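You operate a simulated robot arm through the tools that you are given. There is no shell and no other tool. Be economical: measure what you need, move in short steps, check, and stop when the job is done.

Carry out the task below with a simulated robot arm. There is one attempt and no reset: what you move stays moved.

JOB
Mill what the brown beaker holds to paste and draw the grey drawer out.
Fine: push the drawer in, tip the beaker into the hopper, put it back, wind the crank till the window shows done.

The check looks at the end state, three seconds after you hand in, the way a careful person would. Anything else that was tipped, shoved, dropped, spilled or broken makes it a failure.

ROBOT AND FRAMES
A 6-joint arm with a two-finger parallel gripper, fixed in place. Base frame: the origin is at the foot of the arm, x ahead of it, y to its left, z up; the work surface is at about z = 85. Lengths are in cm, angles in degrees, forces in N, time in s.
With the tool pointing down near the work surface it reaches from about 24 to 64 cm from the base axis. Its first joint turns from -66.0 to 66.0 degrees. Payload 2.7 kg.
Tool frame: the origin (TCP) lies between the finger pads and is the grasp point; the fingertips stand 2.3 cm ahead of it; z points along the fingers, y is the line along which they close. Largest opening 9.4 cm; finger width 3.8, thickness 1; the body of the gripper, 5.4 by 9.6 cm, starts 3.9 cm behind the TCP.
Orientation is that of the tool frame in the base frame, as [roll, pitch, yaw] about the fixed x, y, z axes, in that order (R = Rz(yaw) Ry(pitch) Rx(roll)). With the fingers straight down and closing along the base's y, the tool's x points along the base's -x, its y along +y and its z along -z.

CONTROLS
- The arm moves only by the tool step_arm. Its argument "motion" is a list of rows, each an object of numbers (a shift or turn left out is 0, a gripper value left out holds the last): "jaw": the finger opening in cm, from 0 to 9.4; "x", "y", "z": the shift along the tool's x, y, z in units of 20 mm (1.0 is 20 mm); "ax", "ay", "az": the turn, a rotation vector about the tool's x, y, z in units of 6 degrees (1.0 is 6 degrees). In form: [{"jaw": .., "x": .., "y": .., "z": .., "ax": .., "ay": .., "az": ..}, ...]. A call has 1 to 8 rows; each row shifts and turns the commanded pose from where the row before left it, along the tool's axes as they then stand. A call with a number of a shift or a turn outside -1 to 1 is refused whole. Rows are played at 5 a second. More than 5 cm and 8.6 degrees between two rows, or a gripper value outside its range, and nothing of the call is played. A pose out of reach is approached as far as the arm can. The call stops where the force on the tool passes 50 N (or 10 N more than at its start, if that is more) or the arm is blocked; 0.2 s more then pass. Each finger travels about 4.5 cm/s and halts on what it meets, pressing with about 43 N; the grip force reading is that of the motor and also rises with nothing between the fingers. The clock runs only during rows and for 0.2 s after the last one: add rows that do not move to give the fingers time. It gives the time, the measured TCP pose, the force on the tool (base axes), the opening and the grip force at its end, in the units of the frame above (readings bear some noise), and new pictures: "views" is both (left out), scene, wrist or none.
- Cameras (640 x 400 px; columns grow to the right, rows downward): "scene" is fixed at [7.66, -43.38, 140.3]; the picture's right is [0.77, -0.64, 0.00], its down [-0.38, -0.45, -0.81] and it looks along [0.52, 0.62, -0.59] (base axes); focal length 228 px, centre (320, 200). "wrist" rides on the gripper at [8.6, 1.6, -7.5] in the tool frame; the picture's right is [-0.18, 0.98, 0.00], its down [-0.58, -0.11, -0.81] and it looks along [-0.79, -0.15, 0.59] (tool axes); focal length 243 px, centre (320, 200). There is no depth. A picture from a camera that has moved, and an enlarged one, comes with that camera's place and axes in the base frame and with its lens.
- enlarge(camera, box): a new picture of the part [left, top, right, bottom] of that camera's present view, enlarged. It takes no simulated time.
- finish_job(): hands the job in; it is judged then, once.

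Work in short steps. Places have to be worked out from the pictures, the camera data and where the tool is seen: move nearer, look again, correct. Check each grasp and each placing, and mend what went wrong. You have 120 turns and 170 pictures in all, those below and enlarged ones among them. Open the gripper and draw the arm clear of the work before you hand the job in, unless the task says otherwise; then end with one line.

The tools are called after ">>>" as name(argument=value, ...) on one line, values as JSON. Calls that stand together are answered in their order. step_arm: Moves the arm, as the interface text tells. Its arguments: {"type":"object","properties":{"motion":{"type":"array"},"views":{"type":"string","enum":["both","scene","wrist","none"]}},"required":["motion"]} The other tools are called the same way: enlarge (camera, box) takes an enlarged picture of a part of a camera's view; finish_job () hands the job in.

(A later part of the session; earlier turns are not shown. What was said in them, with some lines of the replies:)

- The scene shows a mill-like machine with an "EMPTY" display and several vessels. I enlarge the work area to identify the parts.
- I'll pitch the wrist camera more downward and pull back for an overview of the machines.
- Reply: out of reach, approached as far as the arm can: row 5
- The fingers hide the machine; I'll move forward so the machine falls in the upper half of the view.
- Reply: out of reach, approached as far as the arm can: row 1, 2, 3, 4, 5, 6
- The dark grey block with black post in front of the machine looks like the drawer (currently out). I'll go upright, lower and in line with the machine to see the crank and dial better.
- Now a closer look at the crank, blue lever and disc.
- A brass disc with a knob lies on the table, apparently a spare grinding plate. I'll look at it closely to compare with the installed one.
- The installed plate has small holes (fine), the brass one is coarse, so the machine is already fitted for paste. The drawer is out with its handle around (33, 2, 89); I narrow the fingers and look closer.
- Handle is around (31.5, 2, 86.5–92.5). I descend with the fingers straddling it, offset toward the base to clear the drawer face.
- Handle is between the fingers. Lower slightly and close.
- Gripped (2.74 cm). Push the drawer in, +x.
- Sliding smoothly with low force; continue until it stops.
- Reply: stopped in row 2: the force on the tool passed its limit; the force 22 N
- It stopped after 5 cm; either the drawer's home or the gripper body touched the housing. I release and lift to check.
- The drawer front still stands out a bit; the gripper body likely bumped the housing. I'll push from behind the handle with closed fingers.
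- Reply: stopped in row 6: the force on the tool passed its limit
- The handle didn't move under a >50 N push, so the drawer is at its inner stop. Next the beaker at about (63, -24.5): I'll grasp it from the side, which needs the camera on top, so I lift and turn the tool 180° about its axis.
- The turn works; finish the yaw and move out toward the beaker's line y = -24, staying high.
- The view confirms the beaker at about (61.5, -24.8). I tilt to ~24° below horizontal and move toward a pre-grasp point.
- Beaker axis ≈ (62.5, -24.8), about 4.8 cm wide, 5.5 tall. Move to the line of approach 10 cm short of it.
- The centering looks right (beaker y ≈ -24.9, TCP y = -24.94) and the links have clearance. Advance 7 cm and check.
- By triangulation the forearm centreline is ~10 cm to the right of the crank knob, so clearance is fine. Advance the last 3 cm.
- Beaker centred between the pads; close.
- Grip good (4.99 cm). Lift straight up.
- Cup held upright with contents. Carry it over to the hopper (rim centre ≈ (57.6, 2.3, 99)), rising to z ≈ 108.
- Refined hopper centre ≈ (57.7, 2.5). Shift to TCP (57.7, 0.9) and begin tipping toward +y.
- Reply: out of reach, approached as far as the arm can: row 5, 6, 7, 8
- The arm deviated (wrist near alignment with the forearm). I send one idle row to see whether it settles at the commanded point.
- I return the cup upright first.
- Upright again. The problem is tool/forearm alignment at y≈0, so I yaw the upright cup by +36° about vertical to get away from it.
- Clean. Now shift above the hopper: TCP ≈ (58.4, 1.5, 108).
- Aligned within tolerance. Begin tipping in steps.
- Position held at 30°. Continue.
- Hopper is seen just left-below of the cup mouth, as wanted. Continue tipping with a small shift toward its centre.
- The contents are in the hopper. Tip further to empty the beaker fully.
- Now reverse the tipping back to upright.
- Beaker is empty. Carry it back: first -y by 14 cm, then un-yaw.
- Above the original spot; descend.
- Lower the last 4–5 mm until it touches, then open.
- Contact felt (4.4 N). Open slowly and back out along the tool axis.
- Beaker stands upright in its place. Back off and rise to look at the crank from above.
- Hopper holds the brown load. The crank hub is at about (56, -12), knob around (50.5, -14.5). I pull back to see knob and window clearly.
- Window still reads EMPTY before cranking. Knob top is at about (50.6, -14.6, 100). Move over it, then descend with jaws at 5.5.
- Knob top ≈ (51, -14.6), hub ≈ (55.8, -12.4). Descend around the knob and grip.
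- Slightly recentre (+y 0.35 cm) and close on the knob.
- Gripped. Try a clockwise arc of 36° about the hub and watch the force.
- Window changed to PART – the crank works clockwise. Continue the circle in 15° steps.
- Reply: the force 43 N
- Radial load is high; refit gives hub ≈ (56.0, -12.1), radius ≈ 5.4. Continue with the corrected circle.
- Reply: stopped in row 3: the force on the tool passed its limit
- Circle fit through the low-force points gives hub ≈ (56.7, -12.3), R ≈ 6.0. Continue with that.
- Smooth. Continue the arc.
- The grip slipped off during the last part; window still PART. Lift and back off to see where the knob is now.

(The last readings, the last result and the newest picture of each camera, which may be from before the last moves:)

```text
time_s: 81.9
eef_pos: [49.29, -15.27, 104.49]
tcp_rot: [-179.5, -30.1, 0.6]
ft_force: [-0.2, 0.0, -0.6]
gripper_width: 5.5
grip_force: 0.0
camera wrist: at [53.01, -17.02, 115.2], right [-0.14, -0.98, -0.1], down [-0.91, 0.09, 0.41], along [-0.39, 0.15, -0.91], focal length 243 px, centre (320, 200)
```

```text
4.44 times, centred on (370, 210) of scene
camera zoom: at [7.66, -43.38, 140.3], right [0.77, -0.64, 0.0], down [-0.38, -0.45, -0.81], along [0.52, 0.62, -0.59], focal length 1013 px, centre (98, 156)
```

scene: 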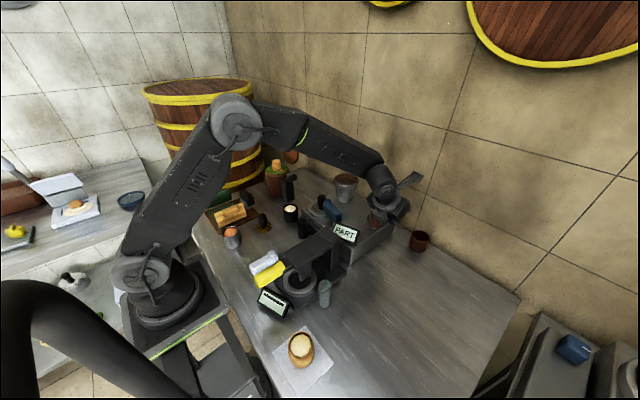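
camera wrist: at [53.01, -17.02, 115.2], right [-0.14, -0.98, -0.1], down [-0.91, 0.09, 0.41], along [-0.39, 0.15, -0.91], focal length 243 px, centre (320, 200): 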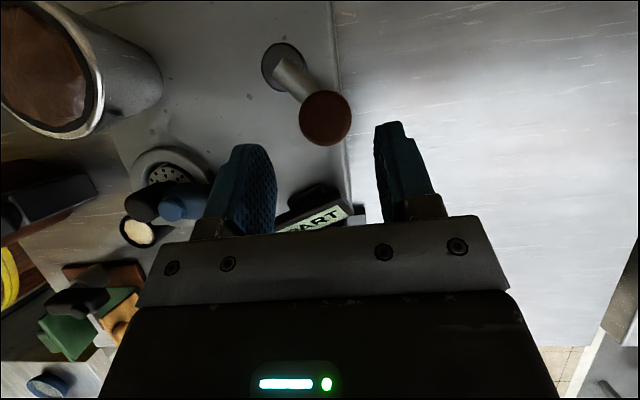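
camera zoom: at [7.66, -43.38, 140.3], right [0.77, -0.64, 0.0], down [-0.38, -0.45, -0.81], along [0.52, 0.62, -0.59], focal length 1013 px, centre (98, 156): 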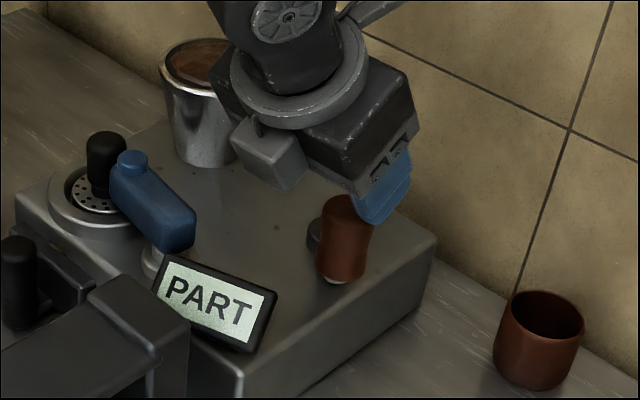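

Knob top is at ≈ (51.6, -15.5), hub ≈ (55.75, -12.2), so R ≈ 5.26. Regrip centred and slightly higher so the fingers clear the arm.

>>> step_arm(motion=[{"x": 0.5, "z": 0.29, "y": 0.12}, {"x": 0.5, "z": 0.29}, {"x": -0.42, "z": 0.74}, {"x": -0.42, "z": 0.74}, {"x": -0.42, "z": 0.73}, {}], views="wrist")

```text
time_s: 83.3
eef_pos: [51.6, -15.55, 99.34]
tcp_rot: [-179.5, -30.1, 0.7]
ft_force: [-0.1, -0.9, 0.8]
gripper_width: 5.5
grip_force: 0.2
camera wrist: at [55.4, -17.25, 110.05], right [-0.14, -0.98, -0.1], down [-0.91, 0.09, 0.41], along [-0.39, 0.15, -0.91], focal length 243 px, centre (320, 200)
```

wrist: 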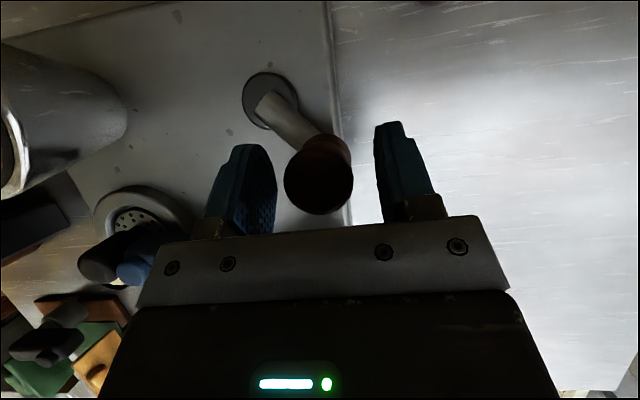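

Centred. Close and wind the first 60°.

>>> step_arm(motion=[{"jaw": 0}, {}, {}, {"x": -0.317, "z": -0.183, "y": -0.569}, {"x": -0.179, "z": -0.103, "y": -0.644}, {"x": -0.029, "z": -0.017, "y": -0.675}, {"x": 0.124, "z": 0.072, "y": -0.661}], views="none")

```text
time_s: 84.9
eef_pos: [50.5, -10.59, 99.22]
tcp_rot: [-179.5, -30.1, 0.6]
ft_force: [-2.8, -8.6, -2.7]
gripper_width: 3.13
grip_force: 44.9
```

>>> step_arm(motion=[{"x": 0.268, "z": 0.155, "y": -0.601}, {"x": 0.393, "z": 0.227, "y": -0.501}, {"x": 0.492, "z": 0.284, "y": -0.366}, {"x": 0.557, "z": 0.322, "y": -0.207}], views="wrist")

```text
time_s: 85.9
eef_pos: [54.53, -7.07, 99.3]
tcp_rot: [-179.7, -30.2, 0.8]
ft_force: [1.3, -10.8, -2.3]
gripper_width: 3.22
grip_force: 44.5
camera wrist: at [58.32, -8.72, 110.18], right [-0.14, -0.98, -0.1], down [-0.91, 0.09, 0.41], along [-0.39, 0.15, -0.91], focal length 243 px, centre (320, 200)
```

wrist: 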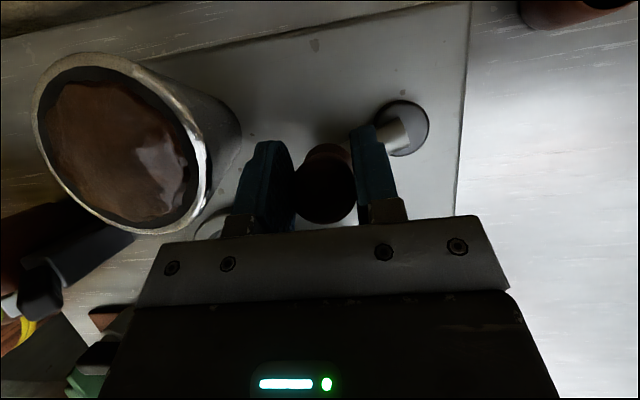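

Low force, knob well centred. Continue.

>>> step_arm(motion=[{"x": 0.585, "z": 0.338, "y": -0.033}, {"x": 0.572, "z": 0.33, "y": 0.143}, {"x": 0.52, "z": 0.301, "y": 0.309}, {"x": 0.434, "z": 0.251, "y": 0.454}], views="wrist")

```text
time_s: 86.9
eef_pos: [59.38, -7.33, 99.33]
tcp_rot: [-179.1, -30.3, 1.0]
ft_force: [4.5, 6.9, -2.4]
gripper_width: 3.22
grip_force: 44.7
stopped in row 4: the force on the tool passed its limit (the readings are from after the stop); the commanded pose is now the measured one
camera wrist: at [63.09, -9.06, 110.18], right [-0.13, -0.99, -0.11], down [-0.91, 0.08, 0.4], along [-0.39, 0.15, -0.91], focal length 243 px, centre (320, 200)
```

wrist: 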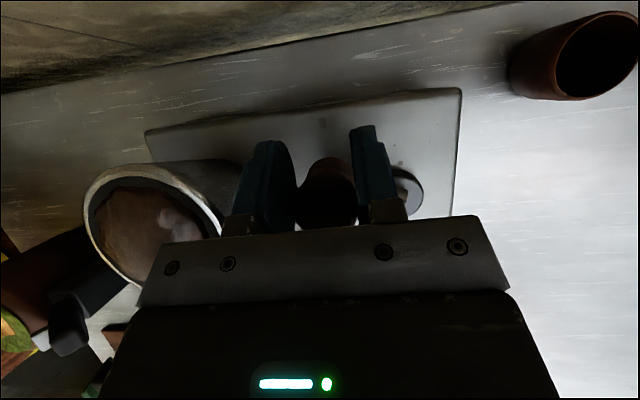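

The knob slips along the pads when motion is along x (only friction there), so it stalled near θ≈70°. I'll instead push the knob around with closed fingers from behind: release, lift, and go to a point ~45° behind it.

>>> step_arm(motion=[{"jaw": 5.5}, {}, {"x": 0.5, "z": -0.866}, {"x": 0.5, "z": -0.866}, {"x": 0.2, "z": -0.346}, {"x": -0.837, "z": -0.483, "jaw": 0}, {"x": -0.837, "z": -0.483}, {"x": -0.837, "z": -0.483, "y": 0.11}], views="both")

>>> enlarge(camera="scene", box=[310, 165, 410, 255])

```text
time_s: 88.7
eef_pos: [53.5, -8.01, 104.2]
tcp_rot: [-178.9, -30.2, 0.8]
ft_force: [-0.1, 0.5, 0.0]
gripper_width: 0.02
grip_force: 16.3
camera wrist: at [57.25, -9.67, 114.97], right [-0.14, -0.98, -0.11], down [-0.91, 0.08, 0.4], along [-0.39, 0.15, -0.91], focal length 243 px, centre (320, 200)
```

scene: 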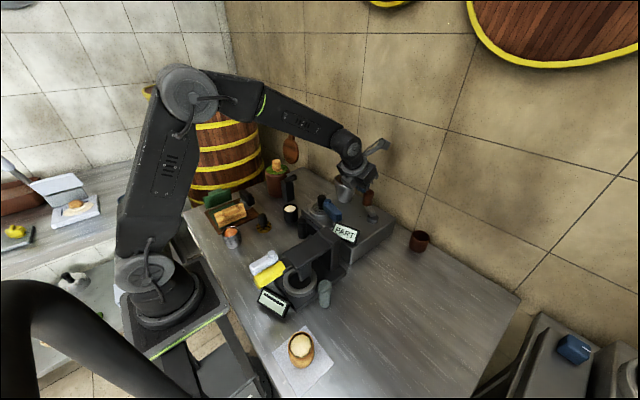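
wrist: 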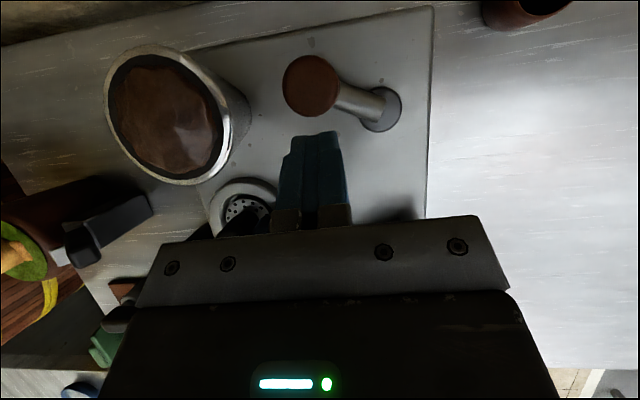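

```text
4.44 times, centred on (360, 210) of scene
camera zoom: at [7.66, -43.38, 140.3], right [0.77, -0.64, 0.0], down [-0.38, -0.45, -0.81], along [0.52, 0.62, -0.59], focal length 1013 px, centre (142, 156)
```

zoom: 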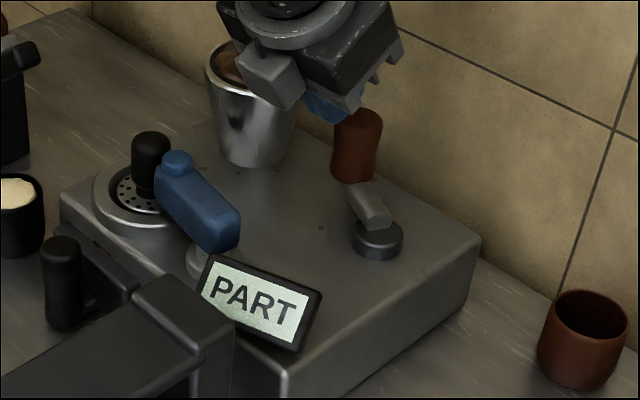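

Knob now at (57.9, -7.7), hub (55.75, -12.1), R ≈ 5. Lower the closed fingers behind it and push the first steps.

>>> step_arm(motion=[{"x": -0.49, "z": 0.85, "y": -0.15}, {"x": -0.49, "z": 0.85}, {"x": -0.49, "z": 0.85}, {"x": 0.539, "z": 0.311, "y": -0.196}, {"x": 0.565, "z": 0.326, "y": -0.029}, {"x": 0.552, "z": 0.319, "y": 0.141}], views="none")

```text
time_s: 90.1
eef_pos: [57.22, -7.32, 98.2]
tcp_rot: [-178.9, -30.4, 0.8]
ft_force: [0.3, 1.1, -1.0]
gripper_width: 0.0
grip_force: 42.9
```

>>> step_arm(motion=[{"x": 0.501, "z": 0.29, "y": 0.302}, {"x": 0.417, "z": 0.241, "y": 0.441}, {"x": 0.304, "z": 0.175, "y": 0.551}, {"x": 0.17, "z": 0.098, "y": 0.623}], views="both")

>>> enlarge(camera="scene", box=[310, 165, 410, 255])

```text
time_s: 91.1
eef_pos: [60.6, -11.13, 98.19]
tcp_rot: [-178.9, -30.2, 0.9]
ft_force: [-0.1, 1.0, -0.1]
gripper_width: 0.0
grip_force: 42.7
camera wrist: at [64.38, -12.8, 109.06], right [-0.14, -0.98, -0.11], down [-0.91, 0.08, 0.4], along [-0.39, 0.15, -0.91], focal length 243 px, centre (320, 200)
```

scene: 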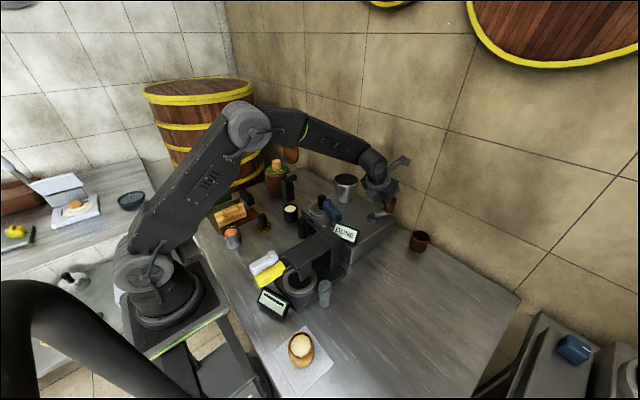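
wrist: 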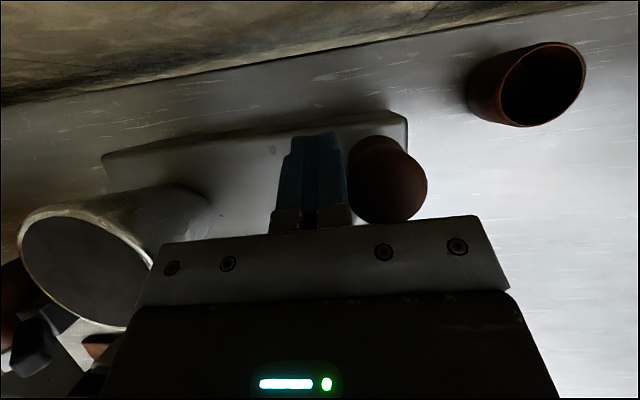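

```text
4.44 times, centred on (360, 210) of scene
camera zoom: at [7.65, -43.38, 140.3], right [0.77, -0.64, 0.0], down [-0.38, -0.45, -0.81], along [0.52, 0.62, -0.59], focal length 1013 px, centre (142, 156)
```

zoom: 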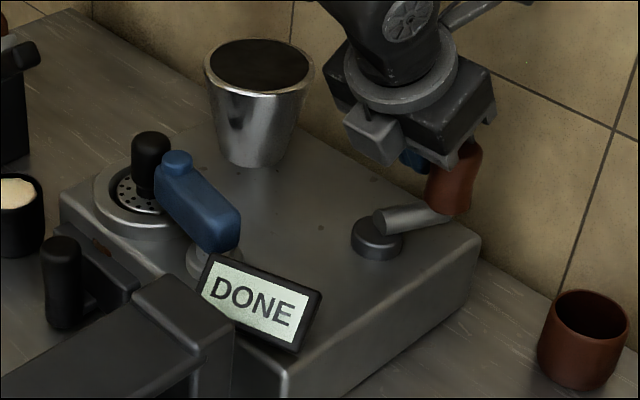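

Window shows DONE and the hopper is empty. Lift clear of the knob, bring the tool upright, then turn it back to the earlier orientation for the drawer.

>>> step_arm(motion=[{"y": -0.3}, {"x": 0.5, "z": -0.866}, {"x": 0.5, "z": -0.866}, {"x": 0.5, "z": -0.866}, {"x": 0.2, "z": -0.866}, {"x": -0.8, "z": -0.5, "ay": -1}, {"x": -0.8, "z": -0.5, "ay": -1}, {"x": -0.8, "z": -0.4, "ay": -1}], views="none")

>>> step_arm(motion=[{"x": -1, "ay": -1}, {"x": -1, "ay": -1, "z": -0.3}, {"x": -1}, {"x": -1}, {"x": -1}, {"az": -1}, {"az": -1}, {"az": -1}], views="none")

```text
time_s: 92.9
eef_pos: [54.48, -10.61, 106.49]
tcp_rot: [-179.0, -12.2, 1.1]
ft_force: [-0.7, -0.1, 0.6]
gripper_width: 0.0
grip_force: 42.0
```

```text
time_s: 94.7
eef_pos: [44.5, -11.07, 106.38]
tcp_rot: [-179.2, -0.6, 19.5]
ft_force: [-0.2, 1.2, -0.8]
gripper_width: 0.0
grip_force: 41.8
```

>>> step_arm(motion=[{"az": -1}, {"az": -1}, {"az": -1}, {"az": -1}, {"az": -1}, {"az": -1}, {"az": -1}, {"az": -1}], views="none")

>>> step_arm(motion=[{"az": -1}, {"az": -1}, {"az": -1}, {"az": -1}, {"az": -1}, {"az": -1}, {"az": -1}, {"az": -1}], views="none")

>>> step_arm(motion=[{"az": -1}, {"az": -1}, {"az": -1}, {"az": -1}, {"az": -1}, {"az": -1}, {"az": -1}, {"az": -1}], views="none")

```text
time_s: 96.5
eef_pos: [44.64, -10.77, 106.48]
tcp_rot: [-179.9, -1.1, 67.5]
ft_force: [-0.5, 0.6, 0.4]
gripper_width: 0.0
grip_force: 42.1
```

```text
time_s: 98.3
eef_pos: [44.55, -10.96, 106.38]
tcp_rot: [179.4, -0.7, 115.5]
ft_force: [-0.1, 0.0, -0.6]
gripper_width: 0.01
grip_force: 42.2
```

```text
time_s: 100.1
eef_pos: [44.54, -10.88, 106.42]
tcp_rot: [179.0, -0.1, 163.4]
ft_force: [0.4, 0.3, 0.3]
gripper_width: 0.0
grip_force: 42.2
```

>>> step_arm(motion=[{"az": -1}, {"az": -1}, {"az": -0.77}, {"x": 1, "y": 1, "jaw": 5}, {"x": 1, "y": 1}, {"x": 1, "y": 1}, {"x": 1, "y": 1}, {"x": 1, "y": 1}], views="none")

>>> step_arm(motion=[{"x": 0.9, "y": 0.9}, {"y": 0.55, "z": 1}, {"z": 1}, {"z": 1}], views="both")

>>> enlarge(camera="scene", box=[270, 165, 410, 265])

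```text
time_s: 101.9
eef_pos: [34.41, -0.88, 106.43]
tcp_rot: [179.1, 0.3, 179.9]
ft_force: [0.5, 0.2, -0.2]
gripper_width: 5.0
grip_force: 0.0
```

```text
time_s: 102.9
eef_pos: [32.79, 2.04, 100.51]
tcp_rot: [179.0, 0.3, 180.0]
ft_force: [-1.0, 0.0, 0.5]
gripper_width: 5.03
grip_force: 0.0
camera wrist: at [24.14, 3.6, 108.02], right [0.18, 0.98, 0.02], down [0.58, -0.12, 0.81], along [0.8, -0.14, -0.59], focal length 243 px, centre (320, 200)
```

scene: 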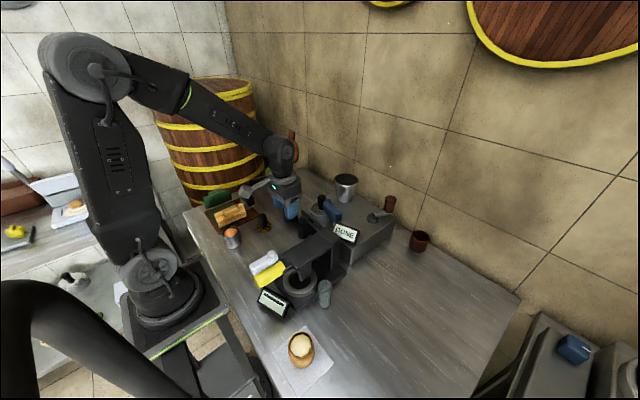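
wrist: 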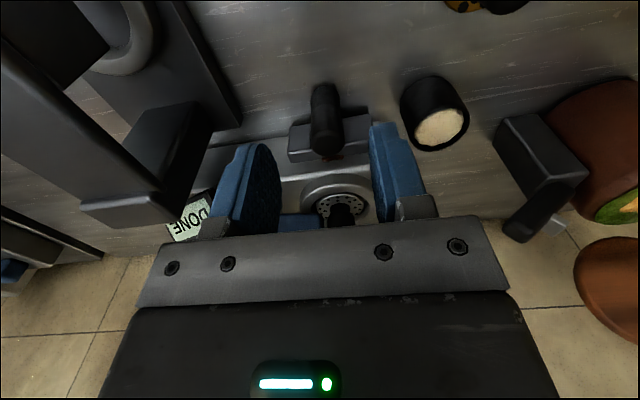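

```text
4.00 times, centred on (340, 215) of scene
camera zoom: at [7.65, -43.38, 140.3], right [0.77, -0.64, 0.0], down [-0.38, -0.45, -0.81], along [0.52, 0.62, -0.59], focal length 911 px, centre (240, 140)
```

zoom: 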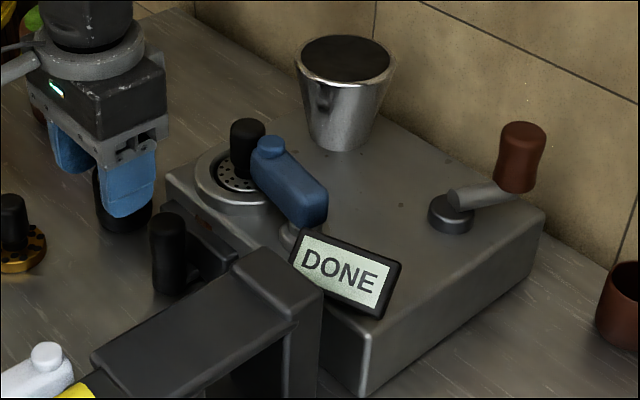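

DONE confirmed; handle is between the open fingers' line. Move to x≈35.2, descend around the handle and grip.

>>> step_arm(motion=[{"x": -0.6, "z": 1}, {"x": -0.6, "z": 1}, {"z": 1}, {"z": 1}, {"z": 1}, {"z": 0.2}, {}], views="wrist")

```text
time_s: 104.5
eef_pos: [35.25, 2.21, 90.16]
tcp_rot: [179.1, 0.3, -179.9]
ft_force: [0.1, -0.3, -0.2]
gripper_width: 5.01
grip_force: 0.0
camera wrist: at [26.51, 3.69, 97.66], right [0.18, 0.98, 0.02], down [0.58, -0.12, 0.81], along [0.8, -0.14, -0.59], focal length 243 px, centre (320, 200)
```

wrist: 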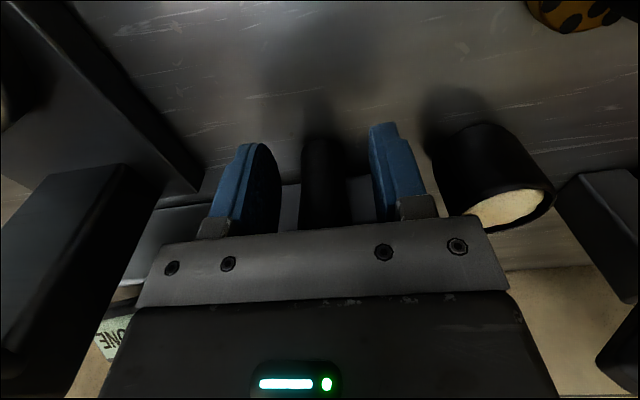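

Grip and pull 5 cm toward the base.

>>> step_arm(motion=[{"jaw": 0}, {}, {}, {"x": 0.5}, {"x": 0.5}, {"x": 0.5}, {"x": 0.5}, {"x": 0.3}], views="both")

>>> enlarge(camera="scene", box=[260, 170, 360, 270])

```text
time_s: 106.3
eef_pos: [30.71, 2.24, 90.22]
tcp_rot: [179.0, 0.5, -180.0]
ft_force: [1.2, 0.3, -0.7]
gripper_width: 0.01
grip_force: 42.3
camera wrist: at [21.95, 3.73, 97.66], right [0.18, 0.98, 0.02], down [0.58, -0.12, 0.81], along [0.8, -0.14, -0.59], focal length 243 px, centre (320, 200)
```

scene: 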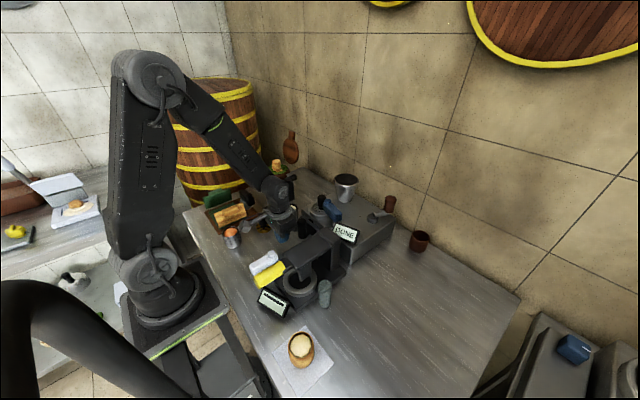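
wrist: 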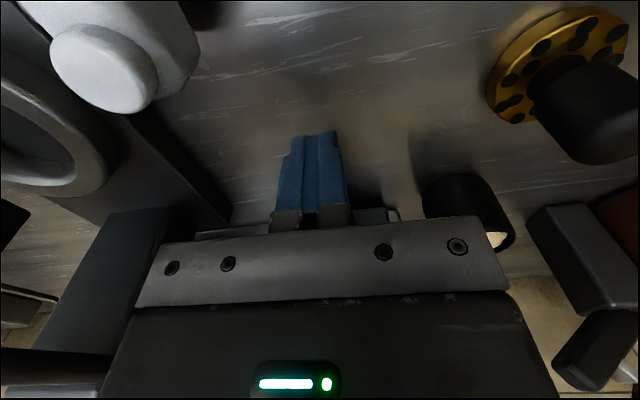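

```text
4.00 times, centred on (310, 220) of scene
camera zoom: at [7.66, -43.38, 140.3], right [0.77, -0.64, 0.0], down [-0.38, -0.45, -0.81], along [0.52, 0.62, -0.59], focal length 911 px, centre (360, 120)
```

zoom: 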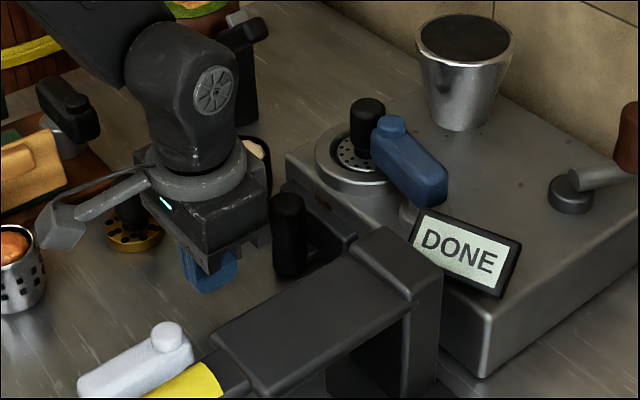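

The pads were only at the handle's edge and slipped off; handle is at about x = 37.5. I'll open and advance to x ≈ 36.7 before gripping.

>>> step_arm(motion=[{"jaw": 5}, {}, {}, {"x": -1}, {"x": -1}, {"x": -0.5}, {"x": -0.3}, {"x": -0.2}], views="wrist")

```text
time_s: 108.1
eef_pos: [36.59, 2.23, 90.17]
tcp_rot: [179.2, 0.3, -180.0]
ft_force: [0.6, 0.3, -0.1]
gripper_width: 5.0
grip_force: 0.1
camera wrist: at [27.97, 3.75, 97.67], right [0.18, 0.98, 0.02], down [0.58, -0.12, 0.81], along [0.8, -0.14, -0.59], focal length 243 px, centre (320, 200)
```

wrist: 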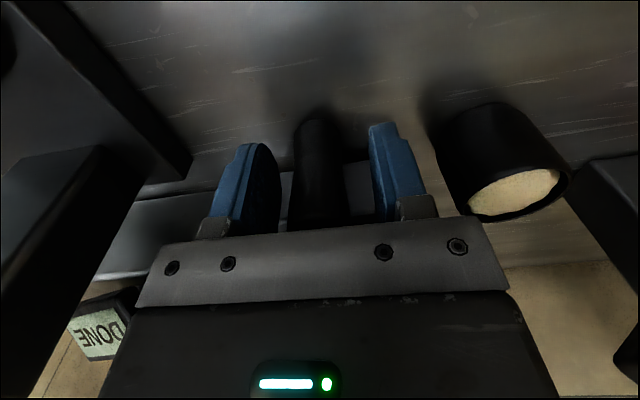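

No contact and the handle sits deeper between the pads. Grip and pull a first centimetre.

>>> step_arm(motion=[{"jaw": 0, "y": -0.05}, {}, {}, {}, {"x": 0.3}, {"x": 0.3}], views="none")

```text
time_s: 109.5
eef_pos: [35.52, 1.91, 90.15]
tcp_rot: [179.1, 0.3, 180.0]
ft_force: [2.4, -30.5, 5.7]
gripper_width: 2.87
grip_force: 45.5
```

Holding (2.87 cm). Relieve the sideways load slightly and pull on.

>>> step_arm(motion=[{"y": -0.12}, {"x": 0.4}, {"x": 0.4}, {"x": 0.4}, {"x": 0.4}, {"x": 0.3}], views="scene")

>>> enlarge(camera="scene", box=[260, 170, 360, 270])

```text
time_s: 110.9
eef_pos: [31.64, 1.87, 90.22]
tcp_rot: [179.1, 0.3, 180.0]
ft_force: [2.6, 0.1, -9.2]
gripper_width: 2.88
grip_force: 44.9
```

scene: 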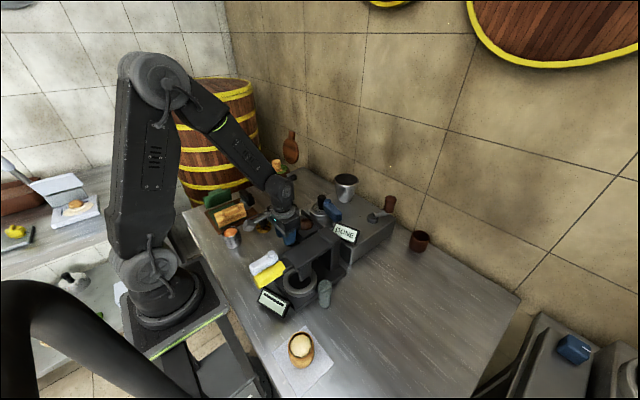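

```text
4.00 times, centred on (310, 220) of scene
camera zoom: at [7.67, -43.37, 140.3], right [0.77, -0.64, 0.0], down [-0.38, -0.45, -0.81], along [0.52, 0.62, -0.59], focal length 911 px, centre (360, 120)
```

zoom: 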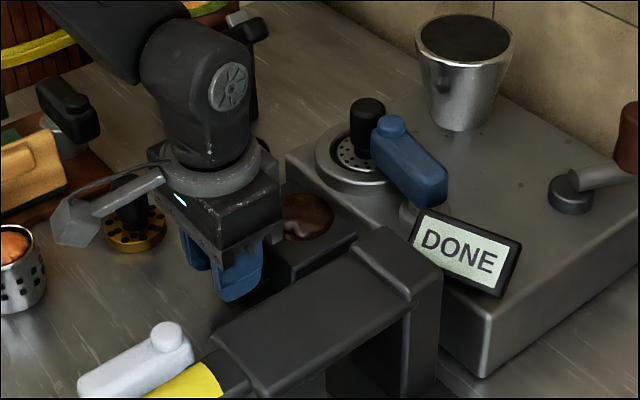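

Drawer is out with the paste visible. Pull gently a bit more to feel for the outer stop.

>>> step_arm(motion=[{"x": 0.15}, {"x": 0.15}, {}], views="none")

```text
time_s: 111.7
eef_pos: [31.0, 2.01, 90.2]
tcp_rot: [179.1, 0.4, 180.0]
ft_force: [2.5, 7.6, -10.1]
gripper_width: 2.87
grip_force: 45.0
```

That is 5.6 cm out, beyond its initial open position. Release, back off and lift.

>>> step_arm(motion=[{"jaw": 5}, {}, {}, {"z": -1}, {"z": -1}, {"z": -1}, {"z": -1}, {"z": -1}], views="none")

>>> step_arm(motion=[{"z": -1}, {"z": -1}, {"z": -1}, {"z": -1}, {"z": -1}, {"z": -1}, {}], views="both")

>>> enlarge(camera="scene", box=[250, 150, 430, 280])

```text
time_s: 113.5
eef_pos: [31.06, 1.7, 100.14]
tcp_rot: [179.0, 0.2, -179.9]
ft_force: [-0.7, -0.1, 0.6]
gripper_width: 5.01
grip_force: 0.1
```

```text
time_s: 115.1
eef_pos: [30.92, 1.55, 112.31]
tcp_rot: [179.1, 0.3, -180.0]
ft_force: [-0.7, -0.3, -0.6]
gripper_width: 5.0
grip_force: 0.0
camera wrist: at [22.14, 3.06, 119.74], right [0.18, 0.98, 0.02], down [0.58, -0.12, 0.81], along [0.8, -0.14, -0.59], focal length 243 px, centre (320, 200)
```

scene: 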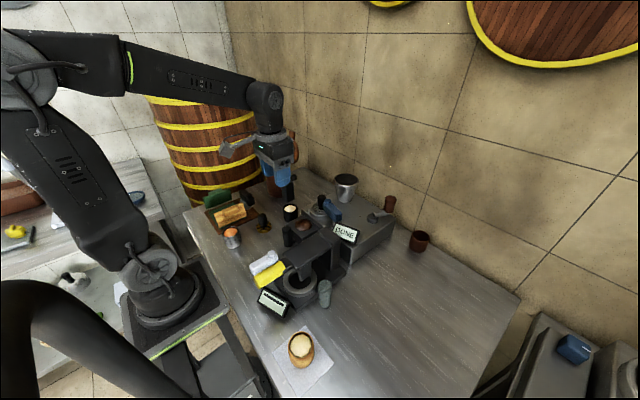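
wrist: 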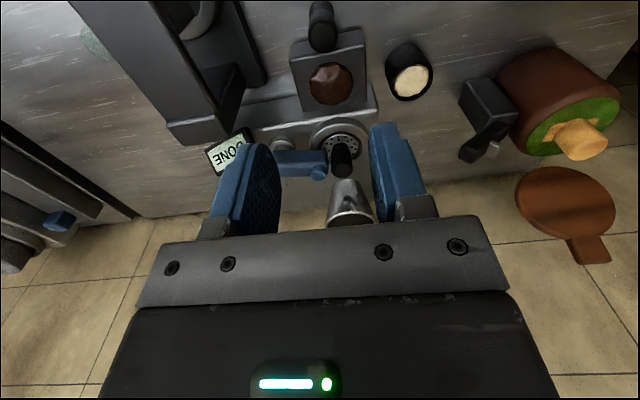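

```text
3.08 times, centred on (340, 215) of scene
camera zoom: at [7.65, -43.38, 140.3], right [0.77, -0.64, 0.0], down [-0.38, -0.45, -0.81], along [0.52, 0.62, -0.59], focal length 701 px, centre (258, 154)
```

zoom: 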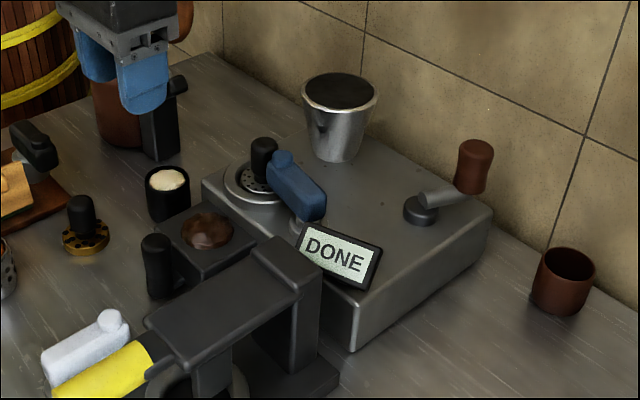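

The drawer is out with the milled paste in it, the window shows DONE, and the empty beaker is back in its place. The gripper is open and clear, so I hand in.

>>> finish_job()

```text
The job is handed in.
```

The brown beaker's contents are milled to paste with the window showing DONE, the grey drawer is drawn out with the paste in it, and the empty beaker is back in its place.
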